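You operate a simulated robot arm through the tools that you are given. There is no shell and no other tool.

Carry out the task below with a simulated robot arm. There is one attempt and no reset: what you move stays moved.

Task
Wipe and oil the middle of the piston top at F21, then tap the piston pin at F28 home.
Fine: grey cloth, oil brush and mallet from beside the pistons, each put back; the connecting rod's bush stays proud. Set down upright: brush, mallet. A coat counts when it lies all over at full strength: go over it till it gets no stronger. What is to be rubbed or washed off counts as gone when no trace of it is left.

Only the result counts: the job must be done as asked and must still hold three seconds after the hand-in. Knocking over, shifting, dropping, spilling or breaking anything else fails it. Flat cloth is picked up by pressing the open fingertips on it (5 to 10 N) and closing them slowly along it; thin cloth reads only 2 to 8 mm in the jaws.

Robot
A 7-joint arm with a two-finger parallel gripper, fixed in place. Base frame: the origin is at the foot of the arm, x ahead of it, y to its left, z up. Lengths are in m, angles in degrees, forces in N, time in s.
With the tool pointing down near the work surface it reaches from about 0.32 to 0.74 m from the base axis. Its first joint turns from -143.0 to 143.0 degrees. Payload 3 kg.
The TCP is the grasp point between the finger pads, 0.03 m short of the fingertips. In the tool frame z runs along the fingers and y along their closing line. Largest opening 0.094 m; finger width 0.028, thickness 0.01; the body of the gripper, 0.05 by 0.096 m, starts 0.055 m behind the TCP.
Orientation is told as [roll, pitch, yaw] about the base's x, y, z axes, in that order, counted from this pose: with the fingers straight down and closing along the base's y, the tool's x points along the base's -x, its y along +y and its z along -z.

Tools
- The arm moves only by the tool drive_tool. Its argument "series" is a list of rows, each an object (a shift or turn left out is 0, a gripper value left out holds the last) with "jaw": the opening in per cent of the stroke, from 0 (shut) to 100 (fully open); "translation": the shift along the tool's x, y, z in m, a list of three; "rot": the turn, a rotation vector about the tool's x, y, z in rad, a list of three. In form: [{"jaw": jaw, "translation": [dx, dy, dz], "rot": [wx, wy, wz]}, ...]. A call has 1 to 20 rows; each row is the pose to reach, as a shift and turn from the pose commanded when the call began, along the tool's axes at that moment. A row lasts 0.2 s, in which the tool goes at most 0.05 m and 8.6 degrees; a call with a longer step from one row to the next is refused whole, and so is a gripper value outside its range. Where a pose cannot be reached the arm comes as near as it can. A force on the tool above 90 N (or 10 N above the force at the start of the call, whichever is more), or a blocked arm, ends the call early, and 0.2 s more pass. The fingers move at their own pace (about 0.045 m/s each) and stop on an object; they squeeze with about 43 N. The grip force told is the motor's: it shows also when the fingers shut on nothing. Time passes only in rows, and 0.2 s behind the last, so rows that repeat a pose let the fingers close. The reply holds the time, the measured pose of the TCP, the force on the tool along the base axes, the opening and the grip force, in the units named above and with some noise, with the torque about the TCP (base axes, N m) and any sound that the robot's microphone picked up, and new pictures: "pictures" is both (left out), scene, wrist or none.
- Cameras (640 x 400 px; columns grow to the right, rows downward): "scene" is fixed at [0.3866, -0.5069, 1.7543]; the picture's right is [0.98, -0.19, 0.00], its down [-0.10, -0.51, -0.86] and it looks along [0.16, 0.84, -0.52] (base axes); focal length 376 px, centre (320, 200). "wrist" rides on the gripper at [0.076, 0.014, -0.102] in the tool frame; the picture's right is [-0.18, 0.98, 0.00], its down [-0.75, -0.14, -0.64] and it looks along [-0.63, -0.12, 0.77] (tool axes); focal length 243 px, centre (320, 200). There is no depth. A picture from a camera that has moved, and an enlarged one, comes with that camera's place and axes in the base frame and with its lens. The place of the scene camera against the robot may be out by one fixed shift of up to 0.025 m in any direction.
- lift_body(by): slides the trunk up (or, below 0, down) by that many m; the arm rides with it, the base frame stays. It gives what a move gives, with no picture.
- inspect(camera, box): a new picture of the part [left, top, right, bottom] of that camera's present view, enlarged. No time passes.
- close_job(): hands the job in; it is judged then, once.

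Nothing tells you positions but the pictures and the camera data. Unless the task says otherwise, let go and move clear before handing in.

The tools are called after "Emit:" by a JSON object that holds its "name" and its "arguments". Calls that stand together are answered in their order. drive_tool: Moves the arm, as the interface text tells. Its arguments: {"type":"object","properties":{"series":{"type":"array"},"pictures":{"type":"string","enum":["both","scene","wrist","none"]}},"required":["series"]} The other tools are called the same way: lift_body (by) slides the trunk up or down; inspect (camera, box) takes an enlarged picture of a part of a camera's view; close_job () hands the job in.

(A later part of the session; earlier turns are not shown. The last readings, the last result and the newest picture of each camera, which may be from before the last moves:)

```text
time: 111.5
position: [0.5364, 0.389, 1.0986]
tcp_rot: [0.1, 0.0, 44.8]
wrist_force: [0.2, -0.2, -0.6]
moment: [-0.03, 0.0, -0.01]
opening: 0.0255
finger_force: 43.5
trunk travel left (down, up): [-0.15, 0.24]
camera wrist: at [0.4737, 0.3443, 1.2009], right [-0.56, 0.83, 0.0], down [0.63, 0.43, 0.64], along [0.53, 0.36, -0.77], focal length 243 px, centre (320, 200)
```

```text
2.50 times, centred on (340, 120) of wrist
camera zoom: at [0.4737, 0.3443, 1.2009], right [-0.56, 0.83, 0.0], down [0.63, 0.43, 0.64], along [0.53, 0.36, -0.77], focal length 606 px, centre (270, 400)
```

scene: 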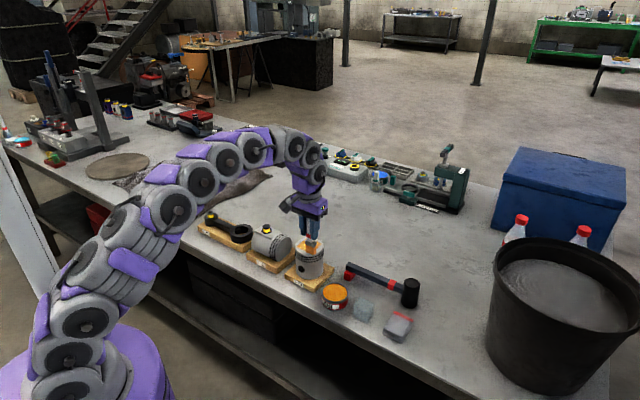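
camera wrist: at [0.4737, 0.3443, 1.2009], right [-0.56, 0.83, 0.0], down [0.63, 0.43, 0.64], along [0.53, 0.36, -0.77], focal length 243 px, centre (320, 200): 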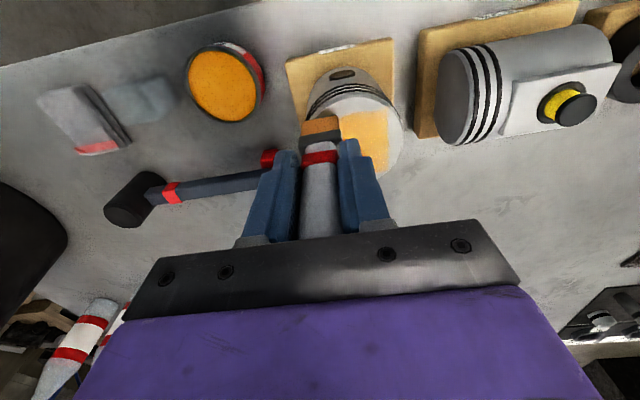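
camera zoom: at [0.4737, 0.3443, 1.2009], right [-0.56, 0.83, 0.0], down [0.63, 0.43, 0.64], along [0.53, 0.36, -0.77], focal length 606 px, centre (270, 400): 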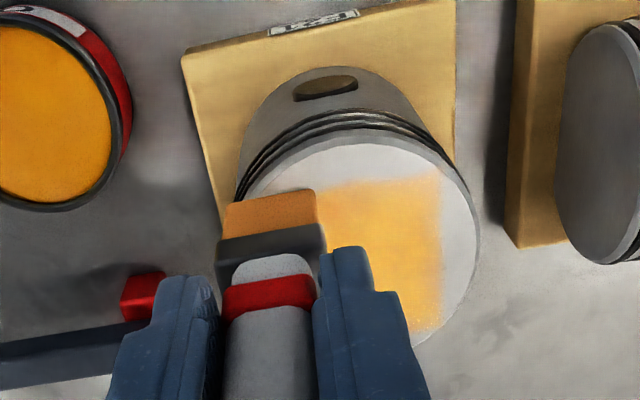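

The bristles are bright with oil again. Now to work round the perimeter of the square, where the coat was weakest.

Emit:
{"name": "drive_tool", "arguments": {"series": [{"jaw": 0, "translation": [0, 0, 0.0012]}, {"jaw": 0, "translation": [-0.002, 0, 0.0022]}, {"jaw": 0, "translation": [-0.002, 0.013, 0.0022]}, {"jaw": 0, "translation": [-0.002, 0.026, 0.0022]}, {"jaw": 0, "translation": [-0.002, 0.039, 0.0022]}, {"jaw": 0, "translation": [-0.002, 0.0508, 0.0022]}, {"jaw": 0, "translation": [-0.016, 0.0508, 0.0022]}, {"jaw": 0, "translation": [-0.03, 0.0508, 0.0022]}, {"jaw": 0, "translation": [-0.044, 0.0508, 0.0022]}, {"jaw": 0, "translation": [-0.058, 0.0508, 0.0022]}, {"jaw": 0, "translation": [-0.0638, 0.0508, 0.0022]}, {"jaw": 0, "translation": [-0.0638, 0.038, 0.0022]}, {"jaw": 0, "translation": [-0.0638, 0.025, 0.0022]}, {"jaw": 0, "translation": [-0.0638, 0.012, 0.0022]}, {"jaw": 0, "translation": [-0.0638, -0.0012, 0.0022]}, {"jaw": 0, "translation": [-0.05, -0.0012, 0.0022]}, {"jaw": 0, "translation": [-0.036, -0.0012, 0.0022]}, {"jaw": 0, "translation": [-0.022, -0.0012, 0.0022]}, {"jaw": 0, "translation": [-0.01, -0.0012, 0.0022]}, {"jaw": 0, "translation": [-0.002, -0.0012, 0.0022]}], "pictures": "scene"}}

Emit:
{"name": "inspect", "arguments": {"camera": "scene", "box": [280, 225, 340, 275]}}

```text
time: 115.8
position: [0.5374, 0.3894, 1.0974]
tcp_rot: [-0.1, -0.1, 44.9]
wrist_force: [7.3, 5.7, 36.2]
moment: [0.84, -0.77, -0.02]
opening: 0.0255
finger_force: 42.5
trunk travel left (down, up): [-0.15, 0.24]
```

scene: 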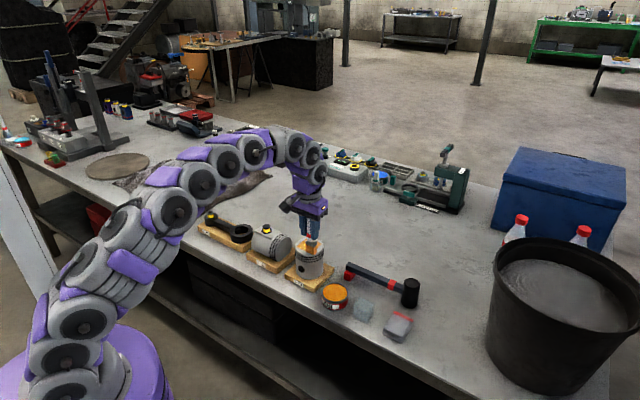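

```text
8.00 times, centred on (310, 250) of scene
camera zoom: at [0.3866, -0.5069, 1.7543], right [0.98, -0.19, 0.0], down [-0.1, -0.51, -0.86], along [0.16, 0.84, -0.52], focal length 3008 px, centre (400, -200)
```

zoom: 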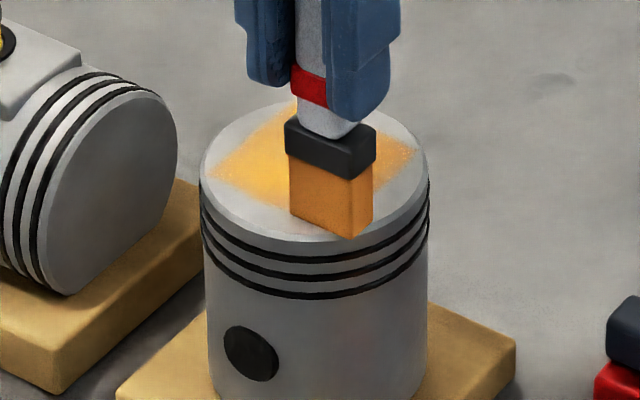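

The force crept up to 36 N at that corner, so I'll ease off and do lighter full-length lanes across the whole patch.

Emit:
{"name": "drive_tool", "arguments": {"series": [{"jaw": 0, "translation": [-0.004, 0.004, -0.002]}, {"jaw": 0, "translation": [-0.015, 0.004, -0.0018]}, {"jaw": 0, "translation": [-0.03, 0.004, -0.0015]}, {"jaw": 0, "translation": [-0.045, 0.004, -0.0012]}, {"jaw": 0, "translation": [-0.0608, 0.004, -0.0012]}, {"jaw": 0, "translation": [-0.0608, 0.019, -0.0012]}, {"jaw": 0, "translation": [-0.045, 0.019, -0.0012]}, {"jaw": 0, "translation": [-0.03, 0.019, -0.0015]}, {"jaw": 0, "translation": [-0.015, 0.019, -0.0018]}, {"jaw": 0, "translation": [0.0, 0.019, -0.002]}, {"jaw": 0, "translation": [0.0, 0.033, -0.002]}, {"jaw": 0, "translation": [-0.015, 0.033, -0.0018]}, {"jaw": 0, "translation": [-0.03, 0.033, -0.0015]}, {"jaw": 0, "translation": [-0.045, 0.033, -0.0012]}, {"jaw": 0, "translation": [-0.0608, 0.033, -0.0012]}, {"jaw": 0, "translation": [-0.0608, 0.048, -0.0012]}, {"jaw": 0, "translation": [-0.045, 0.048, -0.0012]}, {"jaw": 0, "translation": [-0.03, 0.048, -0.0015]}, {"jaw": 0, "translation": [-0.015, 0.048, -0.0018]}, {"jaw": 0, "translation": [0.0, 0.048, -0.002]}], "pictures": "none"}}

Emit:
{"name": "drive_tool", "arguments": {"series": [{"jaw": 0, "translation": [0, 0, -0.02]}, {"jaw": 0, "translation": [0.03, -0.03, -0.04]}, {"jaw": 0, "translation": [0.06, -0.06, -0.045]}, {"jaw": 0, "translation": [0.06, -0.1, -0.045]}, {"jaw": 0, "translation": [0.06, -0.14, -0.045]}, {"jaw": 0, "translation": [0.06, -0.18, -0.045]}, {"jaw": 0, "translation": [0.06, -0.2, -0.045]}, {"jaw": 0, "translation": [0.06, -0.2, -0.045]}], "pictures": "both"}}

Emit:
{"name": "inspect", "arguments": {"camera": "scene", "box": [280, 225, 340, 275]}}

Emit:
{"name": "inspect", "arguments": {"camera": "wrist", "box": [400, 100, 520, 200]}}

```text
time: 120.0
position: [0.5044, 0.4238, 1.0988]
tcp_rot: [-0.1, 0.0, 44.8]
wrist_force: [0.6, 0.9, 11.4]
moment: [0.19, -0.03, -0.02]
opening: 0.0254
finger_force: 43.3
trunk travel left (down, up): [-0.15, 0.24]
```

```text
time: 121.8
position: [0.6, 0.2396, 1.1429]
tcp_rot: [0.0, 0.1, 44.8]
wrist_force: [0.4, -0.6, -1.6]
moment: [0.0, -0.02, 0.01]
opening: 0.0253
finger_force: 43.2
trunk travel left (down, up): [-0.15, 0.24]
camera wrist: at [0.5382, 0.1951, 1.2453], right [-0.56, 0.83, 0.0], down [0.63, 0.43, 0.64], along [0.53, 0.36, -0.77], focal length 243 px, centre (320, 200)
```

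scene: 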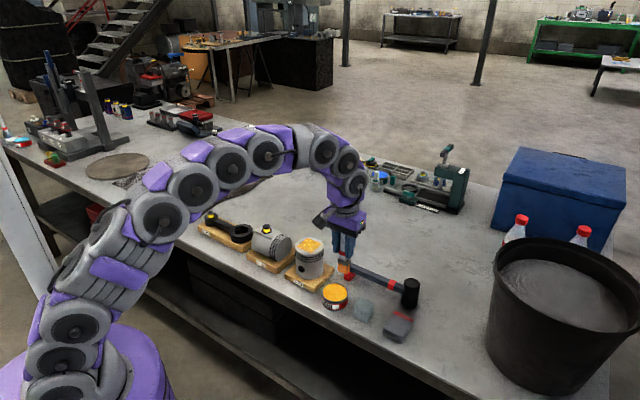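
wrist: 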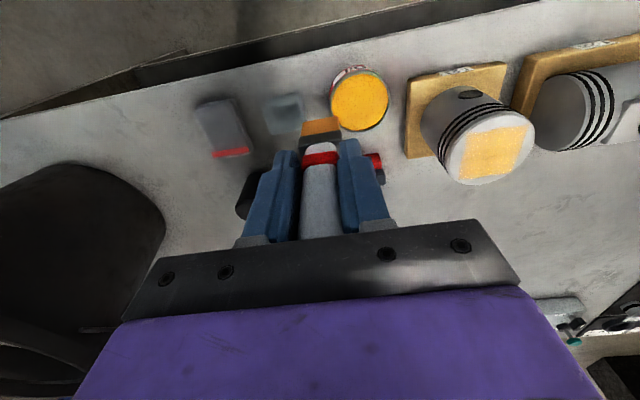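

```text
8.00 times, centred on (310, 250) of scene
camera zoom: at [0.3866, -0.5069, 1.7543], right [0.98, -0.19, 0.0], down [-0.1, -0.51, -0.86], along [0.16, 0.84, -0.52], focal length 3008 px, centre (400, -200)
```

zoom: 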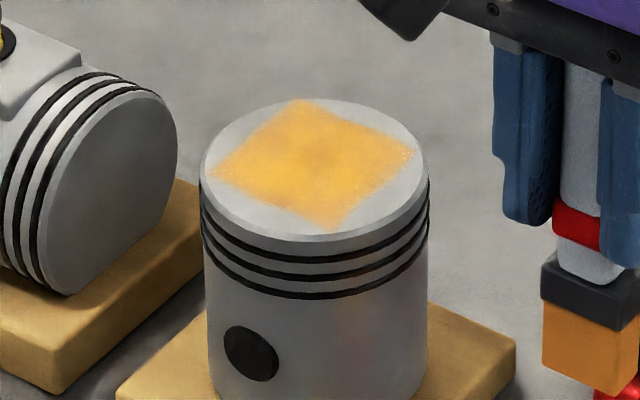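

```text
4.00 times, centred on (460, 150) of wrist
camera zoom: at [0.5382, 0.1951, 1.2453], right [-0.56, 0.83, 0.0], down [0.63, 0.43, 0.64], along [0.53, 0.36, -0.77], focal length 970 px, centre (-240, 400)
```

zoom: 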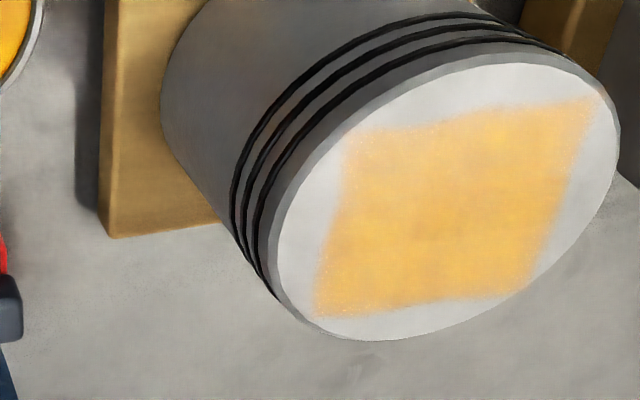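

The coat looks nearly even now. I'll do another pass, rim of the square first and then the inside, and compare for any further change.

Emit:
{"name": "drive_tool", "arguments": {"series": [{"jaw": 0, "translation": [-0.012, 0.04, 0]}, {"jaw": 0, "translation": [-0.024, 0.08, 0]}, {"jaw": 0, "translation": [-0.036, 0.12, 0]}, {"jaw": 0, "translation": [-0.048, 0.16, 0]}, {"jaw": 0, "translation": [-0.06, 0.2, 0]}, {"jaw": 0, "translation": [-0.06, 0.2, 0.035]}, {"jaw": 0, "translation": [-0.06, 0.2, 0.0443]}, {"jaw": 0, "translation": [-0.06, 0.205, 0.0443]}, {"jaw": 0, "translation": [-0.074, 0.206, 0.0445]}, {"jaw": 0, "translation": [-0.088, 0.206, 0.0447]}, {"jaw": 0, "translation": [-0.102, 0.206, 0.045]}, {"jaw": 0, "translation": [-0.116, 0.206, 0.045]}, {"jaw": 0, "translation": [-0.123, 0.206, 0.045]}, {"jaw": 0, "translation": [-0.123, 0.192, 0.045]}, {"jaw": 0, "translation": [-0.123, 0.178, 0.045]}, {"jaw": 0, "translation": [-0.123, 0.164, 0.045]}, {"jaw": 0, "translation": [-0.123, 0.15, 0.045]}, {"jaw": 0, "translation": [-0.109, 0.15, 0.045]}, {"jaw": 0, "translation": [-0.095, 0.15, 0.0447]}, {"jaw": 0, "translation": [-0.081, 0.15, 0.0443]}], "pictures": "none"}}

```text
time: 126.0
position: [0.5547, 0.4027, 1.1]
tcp_rot: [0.0, 0.0, 44.9]
wrist_force: [0.8, 0.3, -0.9]
moment: [-0.04, 0.02, 0.02]
opening: 0.0253
finger_force: 42.5
trunk travel left (down, up): [-0.15, 0.24]
```

Emit:
{"name": "drive_tool", "arguments": {"series": [{"jaw": 0, "translation": [0, 0, 0.002]}, {"jaw": 0, "translation": [0, 0, 0.0025]}], "pictures": "none"}}

```text
time: 126.5
position: [0.5549, 0.4031, 1.0988]
tcp_rot: [0.0, -0.2, 44.8]
wrist_force: [1.2, -1.1, 7.6]
moment: [-0.02, -0.07, -0.01]
opening: 0.0254
finger_force: 42.7
trunk travel left (down, up): [-0.15, 0.24]
```

Emit:
{"name": "drive_tool", "arguments": {"series": [{"jaw": 0, "translation": [0.014, 0, 0]}, {"jaw": 0, "translation": [0.023, 0, 0]}, {"jaw": 0, "translation": [0.023, 0.014, 0]}, {"jaw": 0, "translation": [0.023, 0.028, 0]}, {"jaw": 0, "translation": [0.023, 0.042, 0]}, {"jaw": 0, "translation": [0.023, 0.056, 0]}, {"jaw": 0, "translation": [0.009, 0.056, 0]}, {"jaw": 0, "translation": [-0.005, 0.056, 0]}, {"jaw": 0, "translation": [-0.019, 0.056, 0]}, {"jaw": 0, "translation": [-0.033, 0.056, 0]}, {"jaw": 0, "translation": [-0.042, 0.056, 0]}, {"jaw": 0, "translation": [-0.042, 0.042, 0]}, {"jaw": 0, "translation": [-0.042, 0.028, 0]}, {"jaw": 0, "translation": [-0.042, 0.014, 0]}, {"jaw": 0, "translation": [-0.042, 0.0, 0]}, {"jaw": 0, "translation": [-0.028, 0.0, 0]}, {"jaw": 0, "translation": [-0.014, 0.0, 0]}, {"jaw": 0, "translation": [0.0, 0.0, 0]}, {"jaw": 0, "translation": [0.011, 0.014, 0]}, {"jaw": 0, "translation": [0.011, 0.028, 0]}], "pictures": "both"}}

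Emit:
{"name": "inspect", "arguments": {"camera": "scene", "box": [280, 225, 340, 275]}}

Emit:
{"name": "inspect", "arguments": {"camera": "wrist", "box": [200, 20, 440, 190]}}

```text
time: 130.8
position: [0.528, 0.4129, 1.0985]
tcp_rot: [0.0, 0.0, 44.8]
wrist_force: [4.7, -7.5, 26.2]
moment: [-0.45, -0.5, -0.08]
opening: 0.0253
finger_force: 42.7
trunk travel left (down, up): [-0.15, 0.24]
camera wrist: at [0.4653, 0.368, 1.2004], right [-0.56, 0.83, 0.0], down [0.63, 0.43, 0.64], along [0.53, 0.36, -0.77], focal length 243 px, centre (320, 200)
```

scene: 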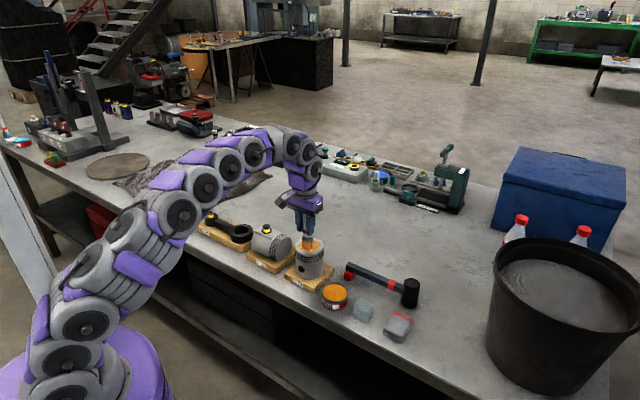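
wrist: 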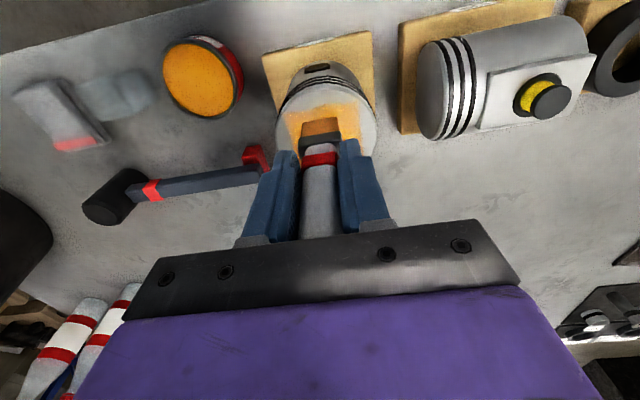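

```text
8.00 times, centred on (310, 250) of scene
camera zoom: at [0.3866, -0.5069, 1.7543], right [0.98, -0.19, 0.0], down [-0.1, -0.51, -0.86], along [0.16, 0.84, -0.52], focal length 3008 px, centre (400, -200)
```

zoom: 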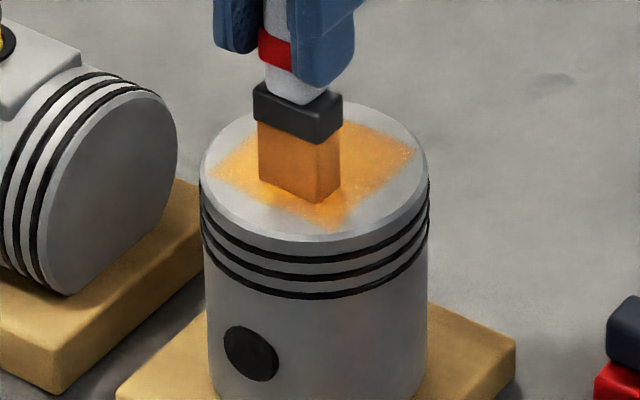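

```text
2.35 times, centred on (320, 105) of wrist
camera zoom: at [0.4653, 0.368, 1.2004], right [-0.56, 0.83, 0.0], down [0.63, 0.43, 0.64], along [0.53, 0.36, -0.77], focal length 571 px, centre (320, 424)
```

zoom: 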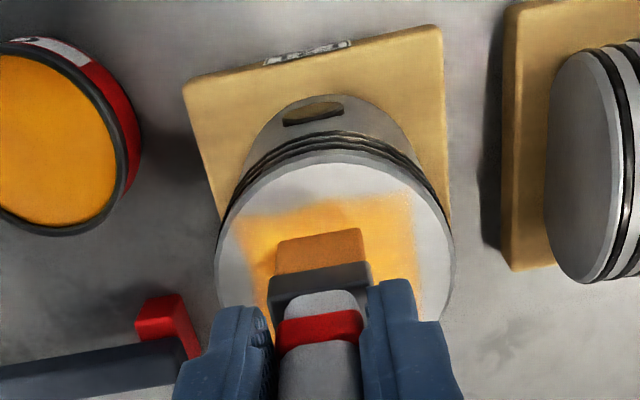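

I'll lift off and return to the earlier vantage for a like-for-like comparison.

Emit:
{"name": "drive_tool", "arguments": {"series": [{"jaw": 0, "translation": [0, 0, -0.02]}, {"jaw": 0, "translation": [0.025, -0.02, -0.0444]}, {"jaw": 0, "translation": [0.05, -0.05, -0.0444]}, {"jaw": 0, "translation": [0.071, -0.09, -0.0444]}, {"jaw": 0, "translation": [0.071, -0.13, -0.0444]}, {"jaw": 0, "translation": [0.071, -0.1737, -0.0444]}, {"jaw": 0, "translation": [0.071, -0.1737, -0.0444]}], "pictures": "both"}}

Emit:
{"name": "inspect", "arguments": {"camera": "scene", "box": [280, 225, 340, 275]}}

Emit:
{"name": "inspect", "arguments": {"camera": "wrist", "box": [400, 100, 520, 200]}}

```text
time: 132.3
position: [0.5998, 0.2405, 1.1423]
tcp_rot: [0.1, -0.1, 44.8]
wrist_force: [0.0, 0.0, -1.6]
moment: [-0.03, -0.02, 0.0]
opening: 0.0254
finger_force: 43.0
trunk travel left (down, up): [-0.15, 0.24]
camera wrist: at [0.5368, 0.1956, 1.2442], right [-0.56, 0.83, 0.0], down [0.63, 0.43, 0.64], along [0.53, 0.36, -0.77], focal length 243 px, centre (320, 200)
```

scene: 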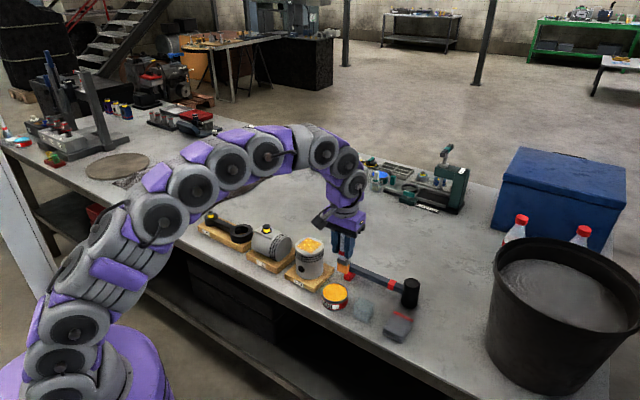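
wrist: 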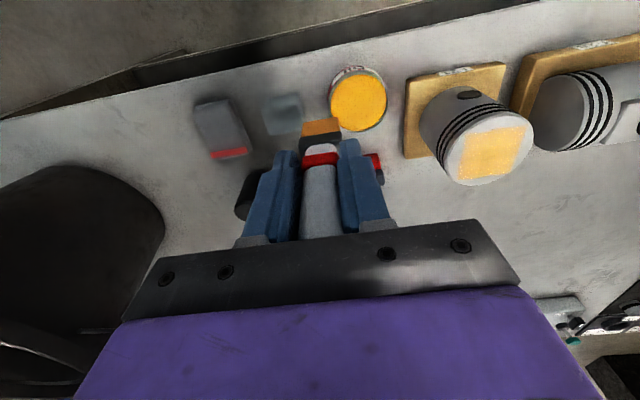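

```text
8.00 times, centred on (310, 250) of scene
camera zoom: at [0.3866, -0.5069, 1.7543], right [0.98, -0.19, 0.0], down [-0.1, -0.51, -0.86], along [0.16, 0.84, -0.52], focal length 3008 px, centre (400, -200)
```

zoom: 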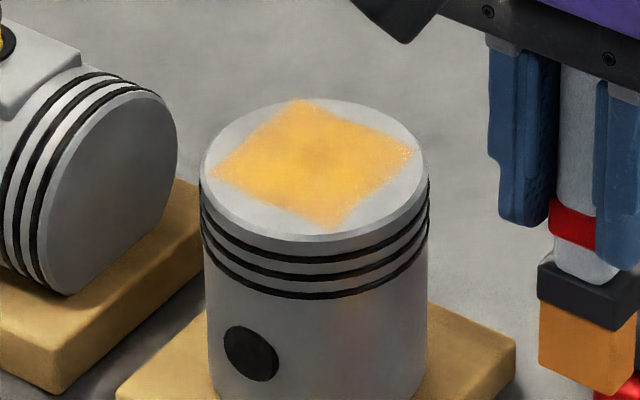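

```text
4.00 times, centred on (460, 150) of wrist
camera zoom: at [0.5368, 0.1956, 1.2442], right [-0.56, 0.83, 0.0], down [0.63, 0.43, 0.64], along [0.53, 0.36, -0.77], focal length 970 px, centre (-240, 400)
```

zoom: 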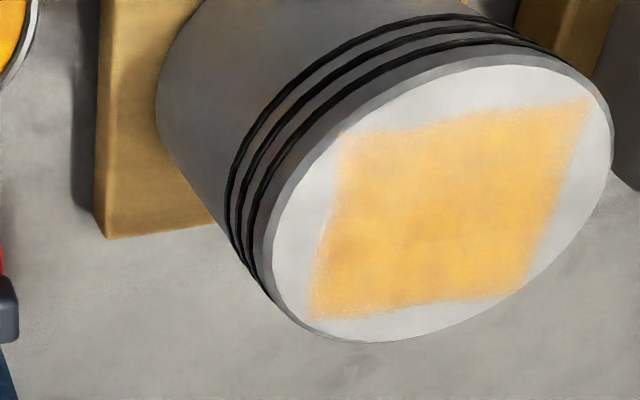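

Both views now show an even, saturated coat, hardly changed from the last look. One final dense pass while the brush is still loaded will make certain of the far edge and corners.

Emit:
{"name": "drive_tool", "arguments": {"series": [{"jaw": 0, "translation": [-0.03, 0.03, 0]}, {"jaw": 0, "translation": [-0.06, 0.06, 0]}, {"jaw": 0, "translation": [-0.09, 0.095, 0]}, {"jaw": 0, "translation": [-0.124, 0.13, 0]}, {"jaw": 0, "translation": [-0.124, 0.1507, 0.01]}, {"jaw": 0, "translation": [-0.124, 0.1507, 0.035]}, {"jaw": 0, "translation": [-0.124, 0.1507, 0.0446]}, {"jaw": 0, "translation": [-0.124, 0.1657, 0.0446]}, {"jaw": 0, "translation": [-0.124, 0.1817, 0.0446]}, {"jaw": 0, "translation": [-0.124, 0.1967, 0.0446]}, {"jaw": 0, "translation": [-0.113, 0.1967, 0.0446]}, {"jaw": 0, "translation": [-0.113, 0.1817, 0.0446]}, {"jaw": 0, "translation": [-0.113, 0.1657, 0.0446]}, {"jaw": 0, "translation": [-0.113, 0.1507, 0.0446]}, {"jaw": 0, "translation": [-0.102, 0.1507, 0.0446]}, {"jaw": 0, "translation": [-0.102, 0.1657, 0.0446]}, {"jaw": 0, "translation": [-0.102, 0.1817, 0.0446]}, {"jaw": 0, "translation": [-0.102, 0.1967, 0.0446]}, {"jaw": 0, "translation": [-0.091, 0.1967, 0.0446]}, {"jaw": 0, "translation": [-0.091, 0.1817, 0.0446]}], "pictures": "none"}}

```text
time: 136.6
position: [0.535, 0.4344, 1.0979]
tcp_rot: [0.1, 0.1, 44.9]
wrist_force: [-3.1, 4.9, 18.4]
moment: [0.47, 0.11, 0.1]
opening: 0.0255
finger_force: 42.5
trunk travel left (down, up): [-0.15, 0.24]
```

Emit:
{"name": "drive_tool", "arguments": {"series": [{"jaw": 0, "translation": [0, -0.016, -0.0003]}, {"jaw": 0, "translation": [0, -0.031, -0.0003]}, {"jaw": 0, "translation": [0.011, -0.031, -0.0003]}, {"jaw": 0, "translation": [0.011, -0.016, -0.0003]}, {"jaw": 0, "translation": [0.011, 0, -0.0003]}, {"jaw": 0, "translation": [0.011, 0.015, -0.0003]}, {"jaw": 0, "translation": [0.022, 0.015, -0.0005]}, {"jaw": 0, "translation": [0.022, 0.0, -0.0005]}, {"jaw": 0, "translation": [0.022, -0.016, -0.0005]}, {"jaw": 0, "translation": [0.022, -0.031, -0.0005]}, {"jaw": 0, "translation": [0.033, -0.031, -0.0007]}, {"jaw": 0, "translation": [0.033, -0.016, -0.0007]}, {"jaw": 0, "translation": [0.033, 0, -0.0007]}, {"jaw": 0, "translation": [0.033, 0.015, -0.0007]}, {"jaw": 0, "translation": [0.022, 0.015, -0.0007]}, {"jaw": 0, "translation": [0.022, 0.015, -0.02]}, {"jaw": 0, "translation": [0.04, -0.015, -0.045]}, {"jaw": 0, "translation": [0.06, -0.05, -0.045]}, {"jaw": 0, "translation": [0.08, -0.09, -0.045]}, {"jaw": 0, "translation": [0.091, -0.13, -0.045]}], "pictures": "none"}}

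Emit:
{"name": "drive_tool", "arguments": {"series": [{"jaw": 0, "translation": [0, -0.03, 0]}, {"jaw": 0, "translation": [0, -0.0517, 0]}, {"jaw": 0, "translation": [0, -0.0517, 0]}], "pictures": "both"}}

Emit:
{"name": "inspect", "arguments": {"camera": "scene", "box": [280, 225, 340, 275]}}

Emit:
{"name": "inspect", "arguments": {"camera": "wrist", "box": [400, 100, 520, 200]}}

```text
time: 140.8
position: [0.5658, 0.2802, 1.1392]
tcp_rot: [0.0, 0.0, 44.9]
wrist_force: [-0.6, 0.5, -1.4]
moment: [0.0, 0.01, -0.02]
opening: 0.0253
finger_force: 42.4
trunk travel left (down, up): [-0.15, 0.24]
```

```text
time: 141.6
position: [0.6011, 0.244, 1.1401]
tcp_rot: [0.0, 0.1, 44.9]
wrist_force: [-0.8, 0.0, -0.6]
moment: [-0.02, -0.02, -0.01]
opening: 0.0254
finger_force: 42.7
trunk travel left (down, up): [-0.15, 0.24]
camera wrist: at [0.5371, 0.1997, 1.2414], right [-0.56, 0.83, 0.0], down [0.63, 0.43, 0.64], along [0.53, 0.36, -0.77], focal length 243 px, centre (320, 200)
```

scene: 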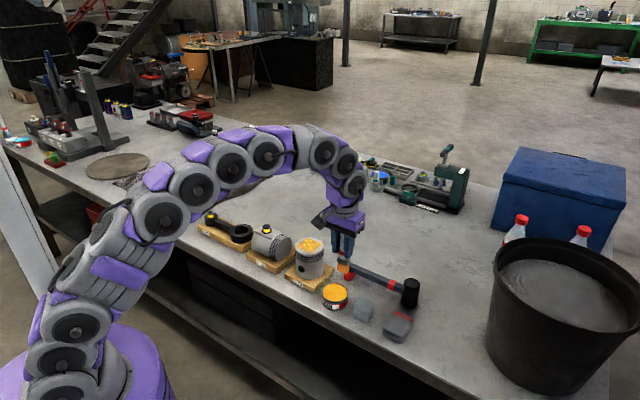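
wrist: 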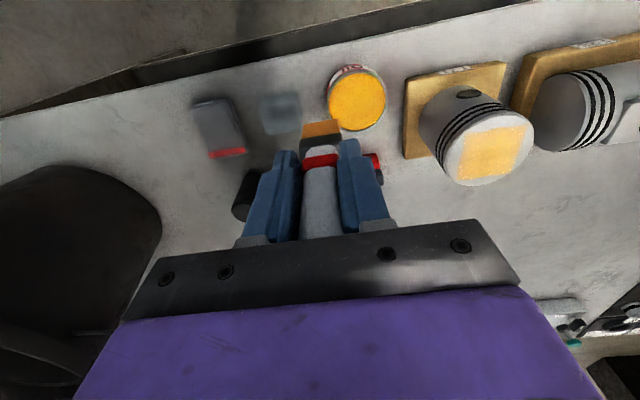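

```text
8.00 times, centred on (310, 250) of scene
camera zoom: at [0.3866, -0.5069, 1.7543], right [0.98, -0.19, 0.0], down [-0.1, -0.51, -0.86], along [0.16, 0.84, -0.52], focal length 3008 px, centre (400, -200)
```

zoom: 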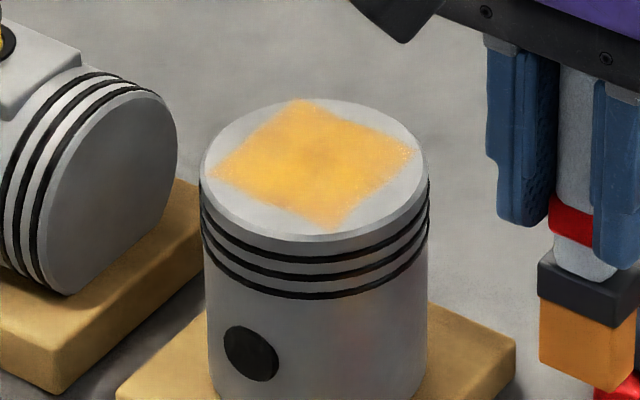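

```text
4.00 times, centred on (460, 150) of wrist
camera zoom: at [0.5371, 0.1997, 1.2414], right [-0.56, 0.83, 0.0], down [0.63, 0.43, 0.64], along [0.53, 0.36, -0.77], focal length 970 px, centre (-240, 400)
```

zoom: 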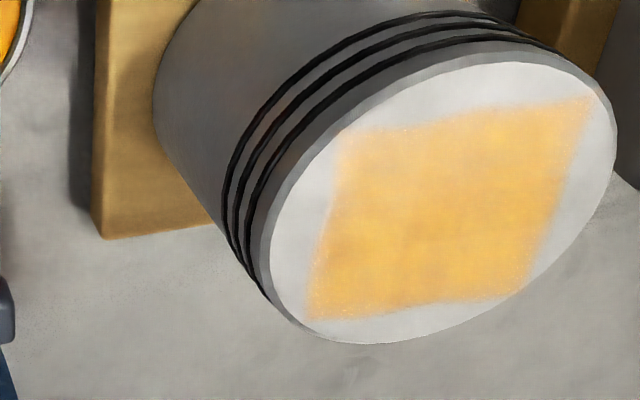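

The coat no longer changes with brushing, so it's at full strength. Now the brush goes back: I'll position it above the glass holder and check alignment before lowering.

Emit:
{"name": "drive_tool", "arguments": {"series": [{"jaw": 0, "translation": [-0.0153, -0.0282, 0]}, {"jaw": 0, "translation": [-0.0306, -0.0564, 0]}, {"jaw": 0, "translation": [-0.0306, -0.0564, 0.035]}, {"jaw": 0, "translation": [-0.0306, -0.0564, 0.07]}, {"jaw": 0, "translation": [-0.0306, -0.0564, 0.07]}], "pictures": "both"}}

Emit:
{"name": "inspect", "arguments": {"camera": "scene", "box": [320, 230, 420, 330]}}

Emit:
{"name": "inspect", "arguments": {"camera": "wrist", "box": [220, 50, 420, 200]}}

```text
time: 142.8
position: [0.6616, 0.2229, 1.0717]
tcp_rot: [0.0, 0.1, 44.8]
wrist_force: [0.0, 0.0, -0.6]
moment: [0.01, 0.01, -0.01]
opening: 0.0254
finger_force: 43.1
trunk travel left (down, up): [-0.15, 0.24]
camera wrist: at [0.5981, 0.1799, 1.1736], right [-0.56, 0.83, 0.0], down [0.63, 0.43, 0.64], along [0.53, 0.36, -0.77], focal length 243 px, centre (320, 200)
```

scene: 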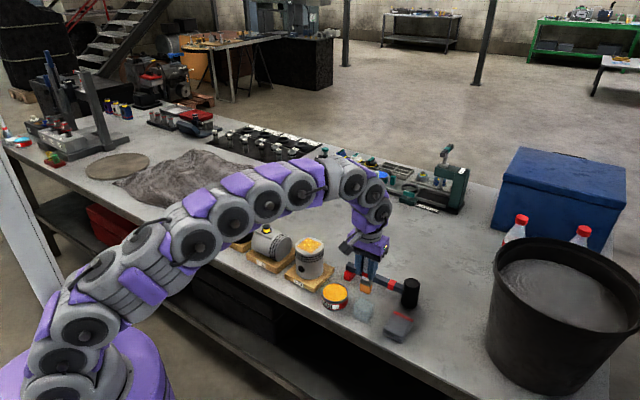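
wrist: 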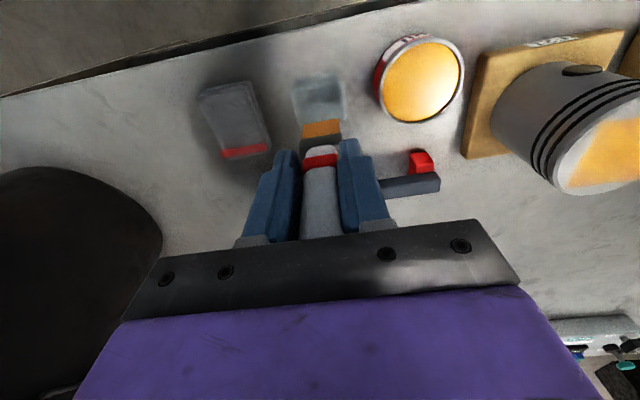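

```text
4.00 times, centred on (370, 280) of scene
camera zoom: at [0.3866, -0.5069, 1.7543], right [0.98, -0.19, 0.0], down [-0.1, -0.51, -0.86], along [0.16, 0.84, -0.52], focal length 1504 px, centre (120, -120)
```

zoom: 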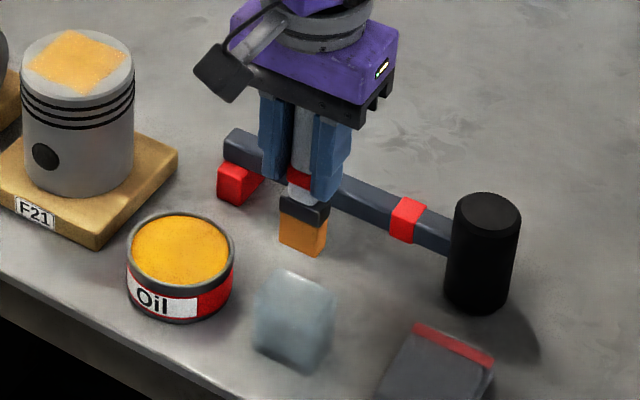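

```text
2.67 times, centred on (320, 125) of wrist
camera zoom: at [0.5981, 0.1799, 1.1736], right [-0.56, 0.83, 0.0], down [0.63, 0.43, 0.64], along [0.53, 0.36, -0.77], focal length 647 px, centre (320, 400)
```

zoom: 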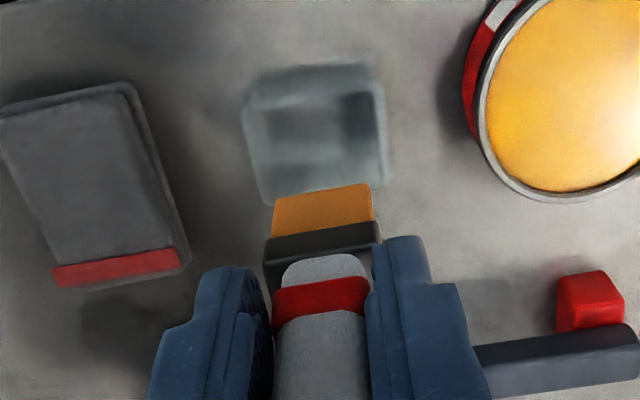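

Position readings say I'm about 2–3 mm off the pick-up spot. I'll correct that and lower slowly into the holder while watching the force.

Emit:
{"name": "drive_tool", "arguments": {"series": [{"jaw": 0, "translation": [-0.0025, 0.0013, 0.01]}, {"jaw": 0, "translation": [-0.0025, 0.0013, 0.025]}, {"jaw": 0, "translation": [-0.0025, 0.0013, 0.035]}, {"jaw": 0, "translation": [-0.0025, 0.0013, 0.035]}], "pictures": "both"}}

Emit:
{"name": "inspect", "arguments": {"camera": "scene", "box": [330, 245, 410, 330]}}

Emit:
{"name": "inspect", "arguments": {"camera": "wrist", "box": [240, 50, 400, 180]}}

```text
time: 143.8
position: [0.6601, 0.2287, 1.0362]
tcp_rot: [-0.1, 0.0, 44.8]
wrist_force: [0.0, -0.2, -0.6]
moment: [0.01, 0.04, 0.02]
opening: 0.0253
finger_force: 42.6
trunk travel left (down, up): [-0.15, 0.24]
camera wrist: at [0.5987, 0.1837, 1.1377], right [-0.56, 0.83, 0.0], down [0.63, 0.43, 0.64], along [0.53, 0.36, -0.77], focal length 243 px, centre (320, 200)
```

scene: 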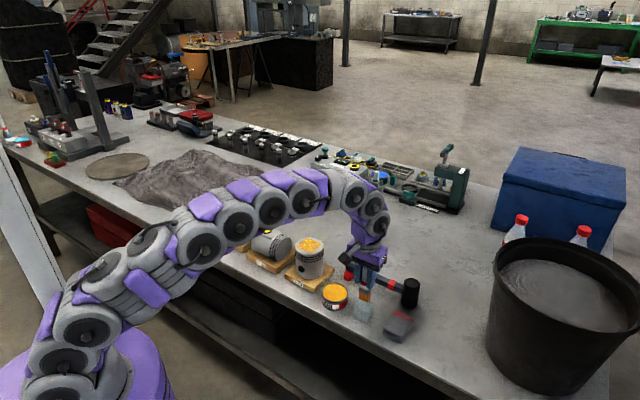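
wrist: 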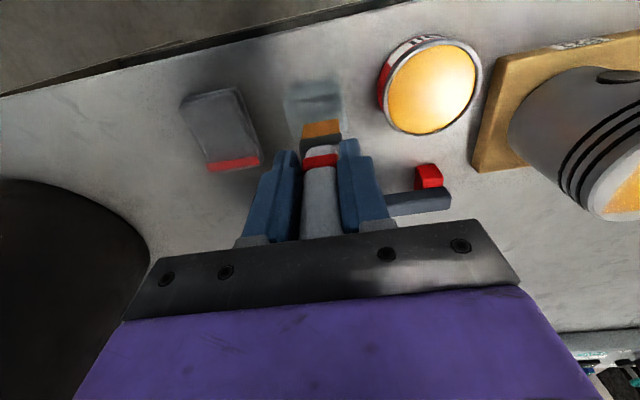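

```text
4.71 times, centred on (370, 288) of scene
camera zoom: at [0.3866, -0.5069, 1.7543], right [0.98, -0.19, 0.0], down [-0.1, -0.51, -0.86], along [0.16, 0.84, -0.52], focal length 1769 px, centre (85, -212)
```

zoom: 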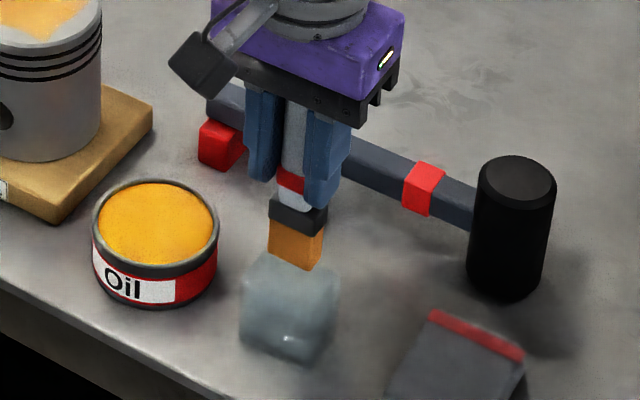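

```text
3.08 times, centred on (320, 115) of wrist
camera zoom: at [0.5987, 0.1837, 1.1377], right [-0.56, 0.83, 0.0], down [0.63, 0.43, 0.64], along [0.53, 0.36, -0.77], focal length 746 px, centre (320, 462)
```

zoom: 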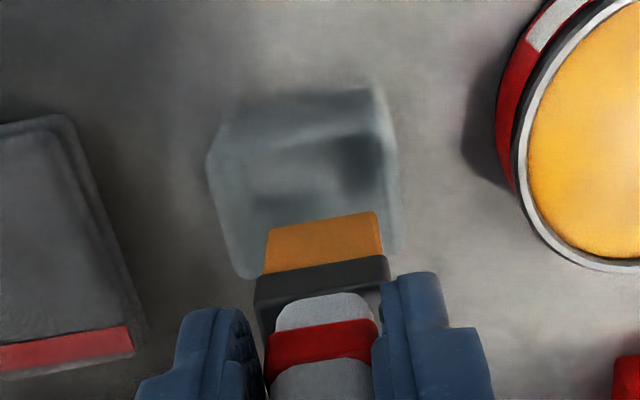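

Image and readings agree: I need about 4 mm towards −y. I'll shift and keep lowering into the holder.

Emit:
{"name": "drive_tool", "arguments": {"series": [{"jaw": 0, "translation": [0, -0.004, 0]}, {"jaw": 0, "translation": [0, -0.004, 0.01]}, {"jaw": 0, "translation": [0, -0.004, 0.02]}, {"jaw": 0, "translation": [0, -0.004, 0.025]}, {"jaw": 0, "translation": [0, -0.004, 0.025]}], "pictures": "both"}}

Emit:
{"name": "inspect", "arguments": {"camera": "scene", "box": [330, 245, 410, 330]}}

Emit:
{"name": "inspect", "arguments": {"camera": "wrist", "box": [240, 50, 400, 180]}}

```text
time: 144.9
position: [0.6653, 0.2245, 1.0125]
tcp_rot: [-0.1, 0.0, 44.8]
wrist_force: [-1.4, -1.5, -0.7]
moment: [-0.14, 0.07, -0.01]
opening: 0.0256
finger_force: 42.6
trunk travel left (down, up): [-0.15, 0.24]
camera wrist: at [0.6022, 0.1799, 1.1143], right [-0.56, 0.83, 0.0], down [0.63, 0.43, 0.64], along [0.53, 0.36, -0.77], focal length 243 px, centre (320, 200)
```

scene: 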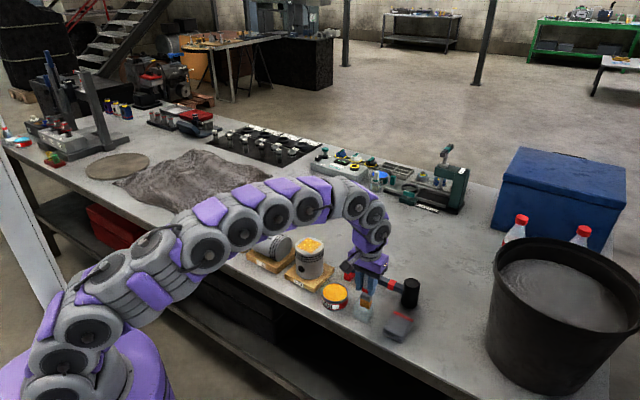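
wrist: 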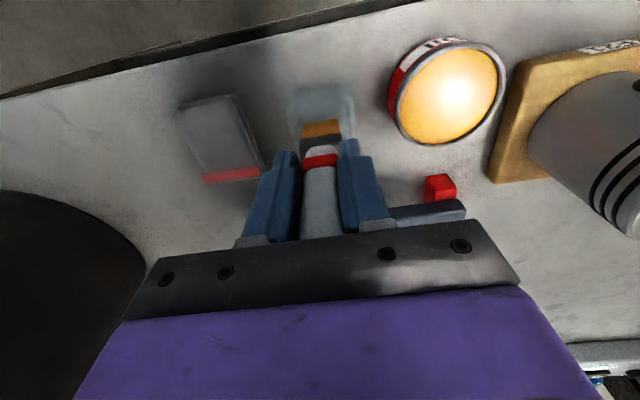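

```text
4.71 times, centred on (370, 288) of scene
camera zoom: at [0.3866, -0.5069, 1.7543], right [0.98, -0.19, 0.0], down [-0.1, -0.51, -0.86], along [0.16, 0.84, -0.52], focal length 1769 px, centre (85, -212)
```

zoom: 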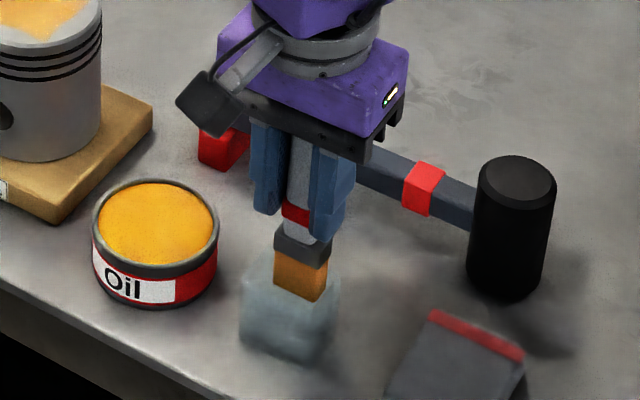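

```text
3.08 times, centred on (320, 115) of wrist
camera zoom: at [0.6022, 0.1799, 1.1143], right [-0.56, 0.83, 0.0], down [0.63, 0.43, 0.64], along [0.53, 0.36, -0.77], focal length 746 px, centre (320, 462)
```

zoom: 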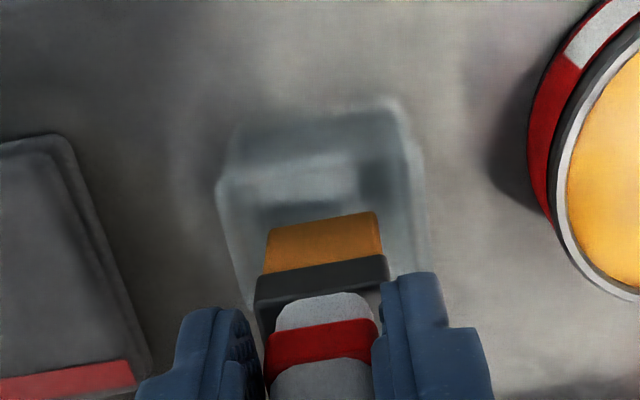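

The readings show a faint sideways push at the tip, as if it is brushing the holder's far wall. I'll back off 3 mm before going further.

Emit:
{"name": "drive_tool", "arguments": {"series": [{"jaw": 0, "translation": [0.0015, 0, -0.002]}, {"jaw": 0, "translation": [0.003, 0.001, -0.002]}, {"jaw": 0, "translation": [0.003, 0.001, -0.002]}], "pictures": "wrist"}}

Emit:
{"name": "inspect", "arguments": {"camera": "wrist", "box": [260, 70, 380, 160]}}

Emit:
{"name": "inspect", "arguments": {"camera": "scene", "box": [345, 270, 395, 320]}}

```text
time: 145.8
position: [0.6622, 0.2239, 1.0137]
tcp_rot: [0.0, -0.1, 44.8]
wrist_force: [0.0, -0.3, -1.2]
moment: [-0.02, 0.01, -0.01]
opening: 0.0254
finger_force: 43.1
trunk travel left (down, up): [-0.15, 0.24]
camera wrist: at [0.5998, 0.1787, 1.1155], right [-0.56, 0.83, 0.0], down [0.63, 0.43, 0.64], along [0.53, 0.36, -0.77], focal length 243 px, centre (320, 200)
```

wrist: 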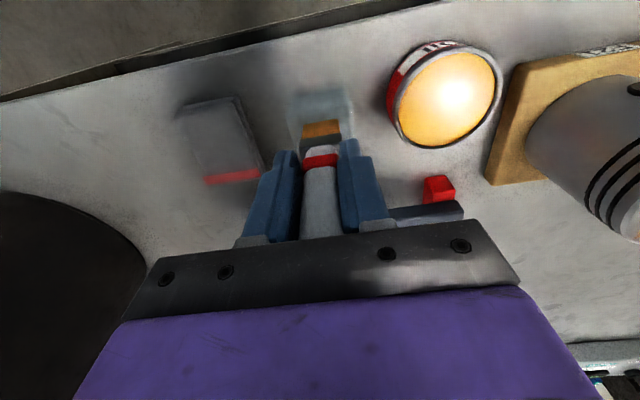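

```text
4.44 times, centred on (320, 115) of wrist
camera zoom: at [0.5998, 0.1787, 1.1155], right [-0.56, 0.83, 0.0], down [0.63, 0.43, 0.64], along [0.53, 0.36, -0.77], focal length 1078 px, centre (320, 578)
```

zoom: 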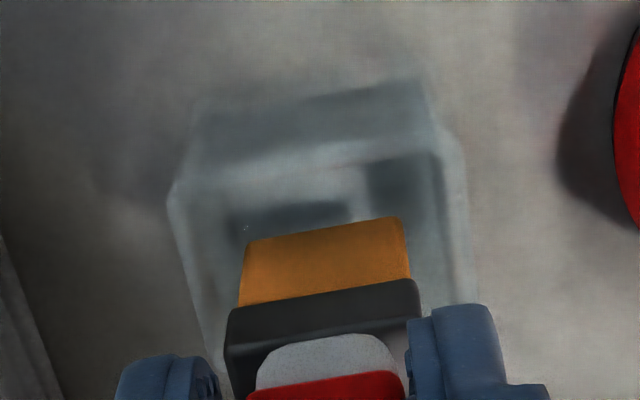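

```text
8.00 times, centred on (370, 295) of scene
camera zoom: at [0.3866, -0.5069, 1.7543], right [0.98, -0.19, 0.0], down [-0.1, -0.51, -0.86], along [0.16, 0.84, -0.52], focal length 3008 px, centre (-80, -560)
```

zoom: 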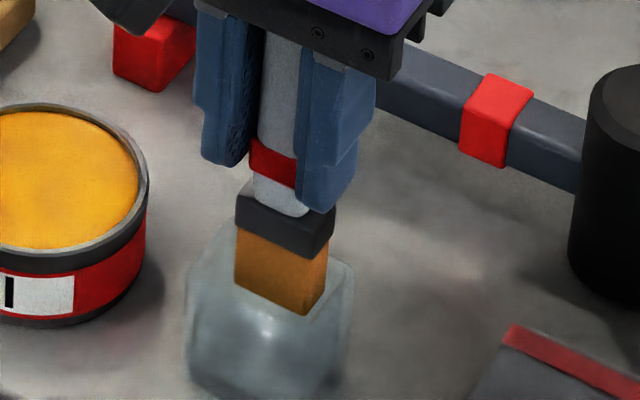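

Forces are clean and the bristles sit centrally in the opening. Lowering further.

Emit:
{"name": "drive_tool", "arguments": {"series": [{"jaw": 0, "translation": [0.001, 0, 0.006]}, {"jaw": 0, "translation": [0.001, 0, 0.012]}, {"jaw": 0, "translation": [0.001, 0, 0.018]}, {"jaw": 0, "translation": [0.001, 0, 0.018]}], "pictures": "none"}}

```text
time: 146.8
position: [0.6616, 0.2233, 0.9953]
tcp_rot: [0.0, 0.1, 44.9]
wrist_force: [-0.6, 0.0, -0.9]
moment: [-0.01, 0.01, -0.01]
opening: 0.0253
finger_force: 42.7
trunk travel left (down, up): [-0.15, 0.24]
```

Emit:
{"name": "drive_tool", "arguments": {"series": [{"jaw": 0, "translation": [0, 0, 0.006]}, {"jaw": 0, "translation": [0, 0, 0.012]}, {"jaw": 0, "translation": [0, 0, 0.014]}, {"jaw": 0, "translation": [0, 0, 0.014]}], "pictures": "wrist"}}

Emit:
{"name": "inspect", "arguments": {"camera": "wrist", "box": [240, 50, 400, 180]}}

Emit:
{"name": "inspect", "arguments": {"camera": "scene", "box": [340, 255, 400, 325]}}

```text
time: 147.8
position: [0.6613, 0.2218, 0.9818]
tcp_rot: [0.0, -0.1, 44.8]
wrist_force: [-0.3, -0.4, -0.1]
moment: [-0.02, 0.02, 0.0]
opening: 0.0253
finger_force: 42.7
trunk travel left (down, up): [-0.15, 0.24]
camera wrist: at [0.5985, 0.1785, 1.0834], right [-0.56, 0.83, 0.0], down [0.63, 0.43, 0.64], along [0.53, 0.36, -0.77], focal length 243 px, centre (320, 200)
```

wrist: 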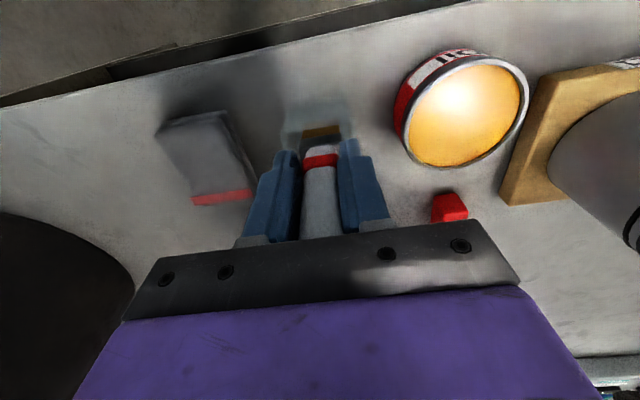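

```text
3.08 times, centred on (320, 115) of wrist
camera zoom: at [0.5985, 0.1785, 1.0834], right [-0.56, 0.83, 0.0], down [0.63, 0.43, 0.64], along [0.53, 0.36, -0.77], focal length 746 px, centre (320, 462)
```

zoom: 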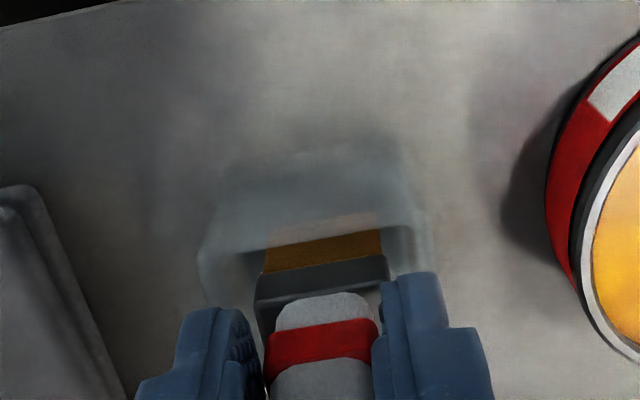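

```text
5.71 times, centred on (370, 290) of scene
camera zoom: at [0.3866, -0.5069, 1.7543], right [0.98, -0.19, 0.0], down [-0.1, -0.51, -0.86], along [0.16, 0.84, -0.52], focal length 2148 px, centre (34, -314)
```

zoom: 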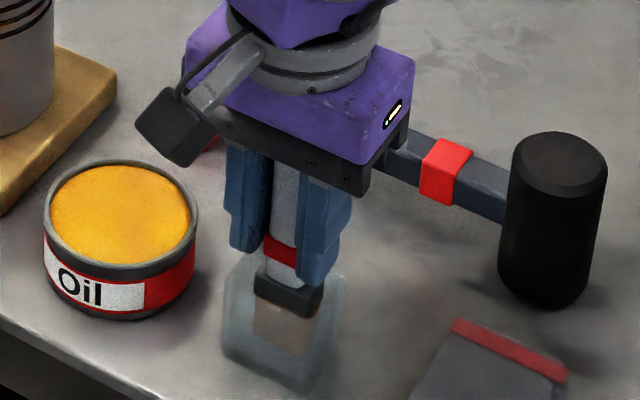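

The brush is centred in the holder and needs roughly another centimetre to seat. I'll step down until I feel contact.

Emit:
{"name": "drive_tool", "arguments": {"series": [{"jaw": 0, "translation": [0, 0, 0.003]}, {"jaw": 0, "translation": [0, 0, 0.005]}, {"jaw": 0, "translation": [0, 0, 0.005]}], "pictures": "none"}}

```text
time: 148.6
position: [0.6604, 0.2227, 0.9785]
tcp_rot: [-0.1, -0.1, 44.9]
wrist_force: [1.9, 1.4, 13.7]
moment: [0.22, -0.13, -0.02]
opening: 0.0254
finger_force: 43.0
trunk travel left (down, up): [-0.15, 0.24]
```

It's seated, at 13.7 N on the bottom. I'll ease the pressure, then open slowly.

Emit:
{"name": "drive_tool", "arguments": {"series": [{"jaw": 0, "translation": [0, 0, -0.001]}, {"jaw": 0, "translation": [0, 0, -0.0015]}], "pictures": "none"}}

```text
time: 149.2
position: [0.6605, 0.2226, 0.9773]
tcp_rot: [0.1, 0.0, 44.7]
wrist_force: [2.8, 0.2, 8.1]
moment: [0.12, -0.26, -0.03]
opening: 0.0255
finger_force: 42.9
trunk travel left (down, up): [-0.15, 0.24]
```

Emit:
{"name": "drive_tool", "arguments": {"series": [{"jaw": 0, "translation": [0, 0, -0.001]}, {"jaw": 0, "translation": [0, 0, -0.0012]}], "pictures": "none"}}

```text
time: 149.8
position: [0.6602, 0.2228, 0.9795]
tcp_rot: [-0.1, 0.1, 44.8]
wrist_force: [0.5, 0.0, -0.6]
moment: [0.02, -0.01, -0.01]
opening: 0.0253
finger_force: 43.2
trunk travel left (down, up): [-0.15, 0.24]
```

Only about a millimetre above seated with no load. Opening slowly and checking.

Emit:
{"name": "drive_tool", "arguments": {"series": [{"jaw": 30}, {"jaw": 34}, {"jaw": 40}, {"jaw": 50}, {"jaw": 60}, {"jaw": 60}], "pictures": "both"}}

Emit:
{"name": "inspect", "arguments": {"camera": "wrist", "box": [240, 50, 400, 180]}}

Emit:
{"name": "inspect", "arguments": {"camera": "scene", "box": [340, 255, 400, 325]}}

```text
time: 151.2
position: [0.6603, 0.2236, 0.9802]
tcp_rot: [0.1, -0.1, 44.9]
wrist_force: [0.4, 0.6, 0.0]
moment: [-0.02, 0.02, 0.05]
opening: 0.0562
finger_force: 0.0
trunk travel left (down, up): [-0.15, 0.24]
camera wrist: at [0.5975, 0.1782, 1.0814], right [-0.56, 0.83, 0.0], down [0.63, 0.43, 0.64], along [0.53, 0.36, -0.77], focal length 243 px, centre (320, 200)
```

scene: 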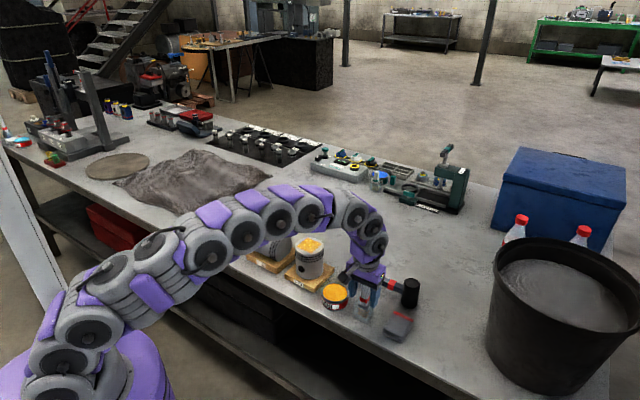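
wrist: 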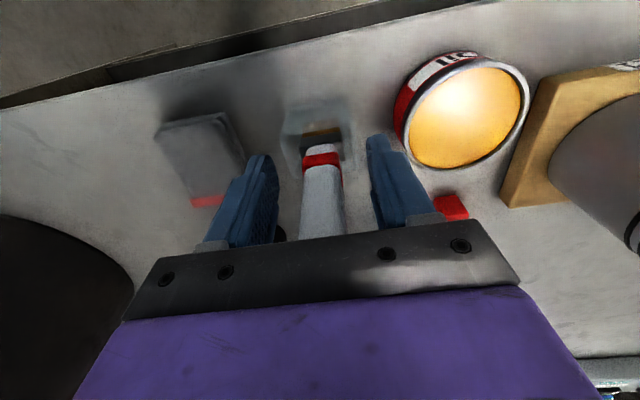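

```text
3.08 times, centred on (320, 115) of wrist
camera zoom: at [0.5975, 0.1782, 1.0814], right [-0.56, 0.83, 0.0], down [0.63, 0.43, 0.64], along [0.53, 0.36, -0.77], focal length 746 px, centre (320, 462)
```

zoom: 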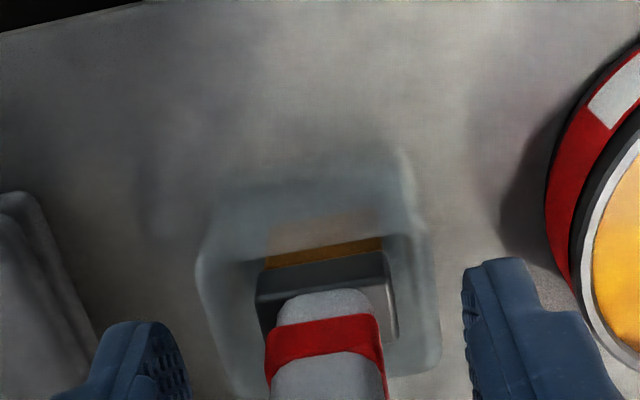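

```text
5.71 times, centred on (370, 290) of scene
camera zoom: at [0.3866, -0.5069, 1.7543], right [0.98, -0.19, 0.0], down [-0.1, -0.51, -0.86], along [0.16, 0.84, -0.52], focal length 2148 px, centre (34, -314)
```

zoom: 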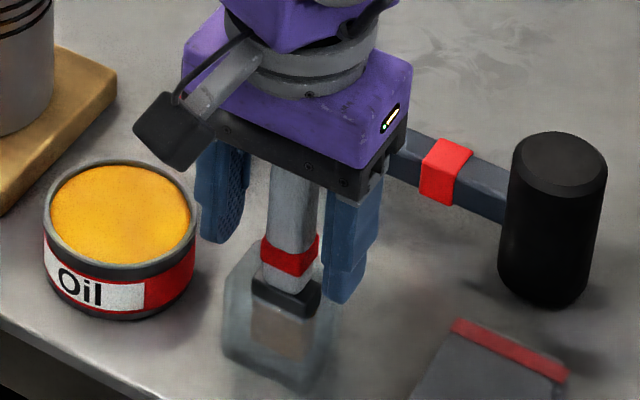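

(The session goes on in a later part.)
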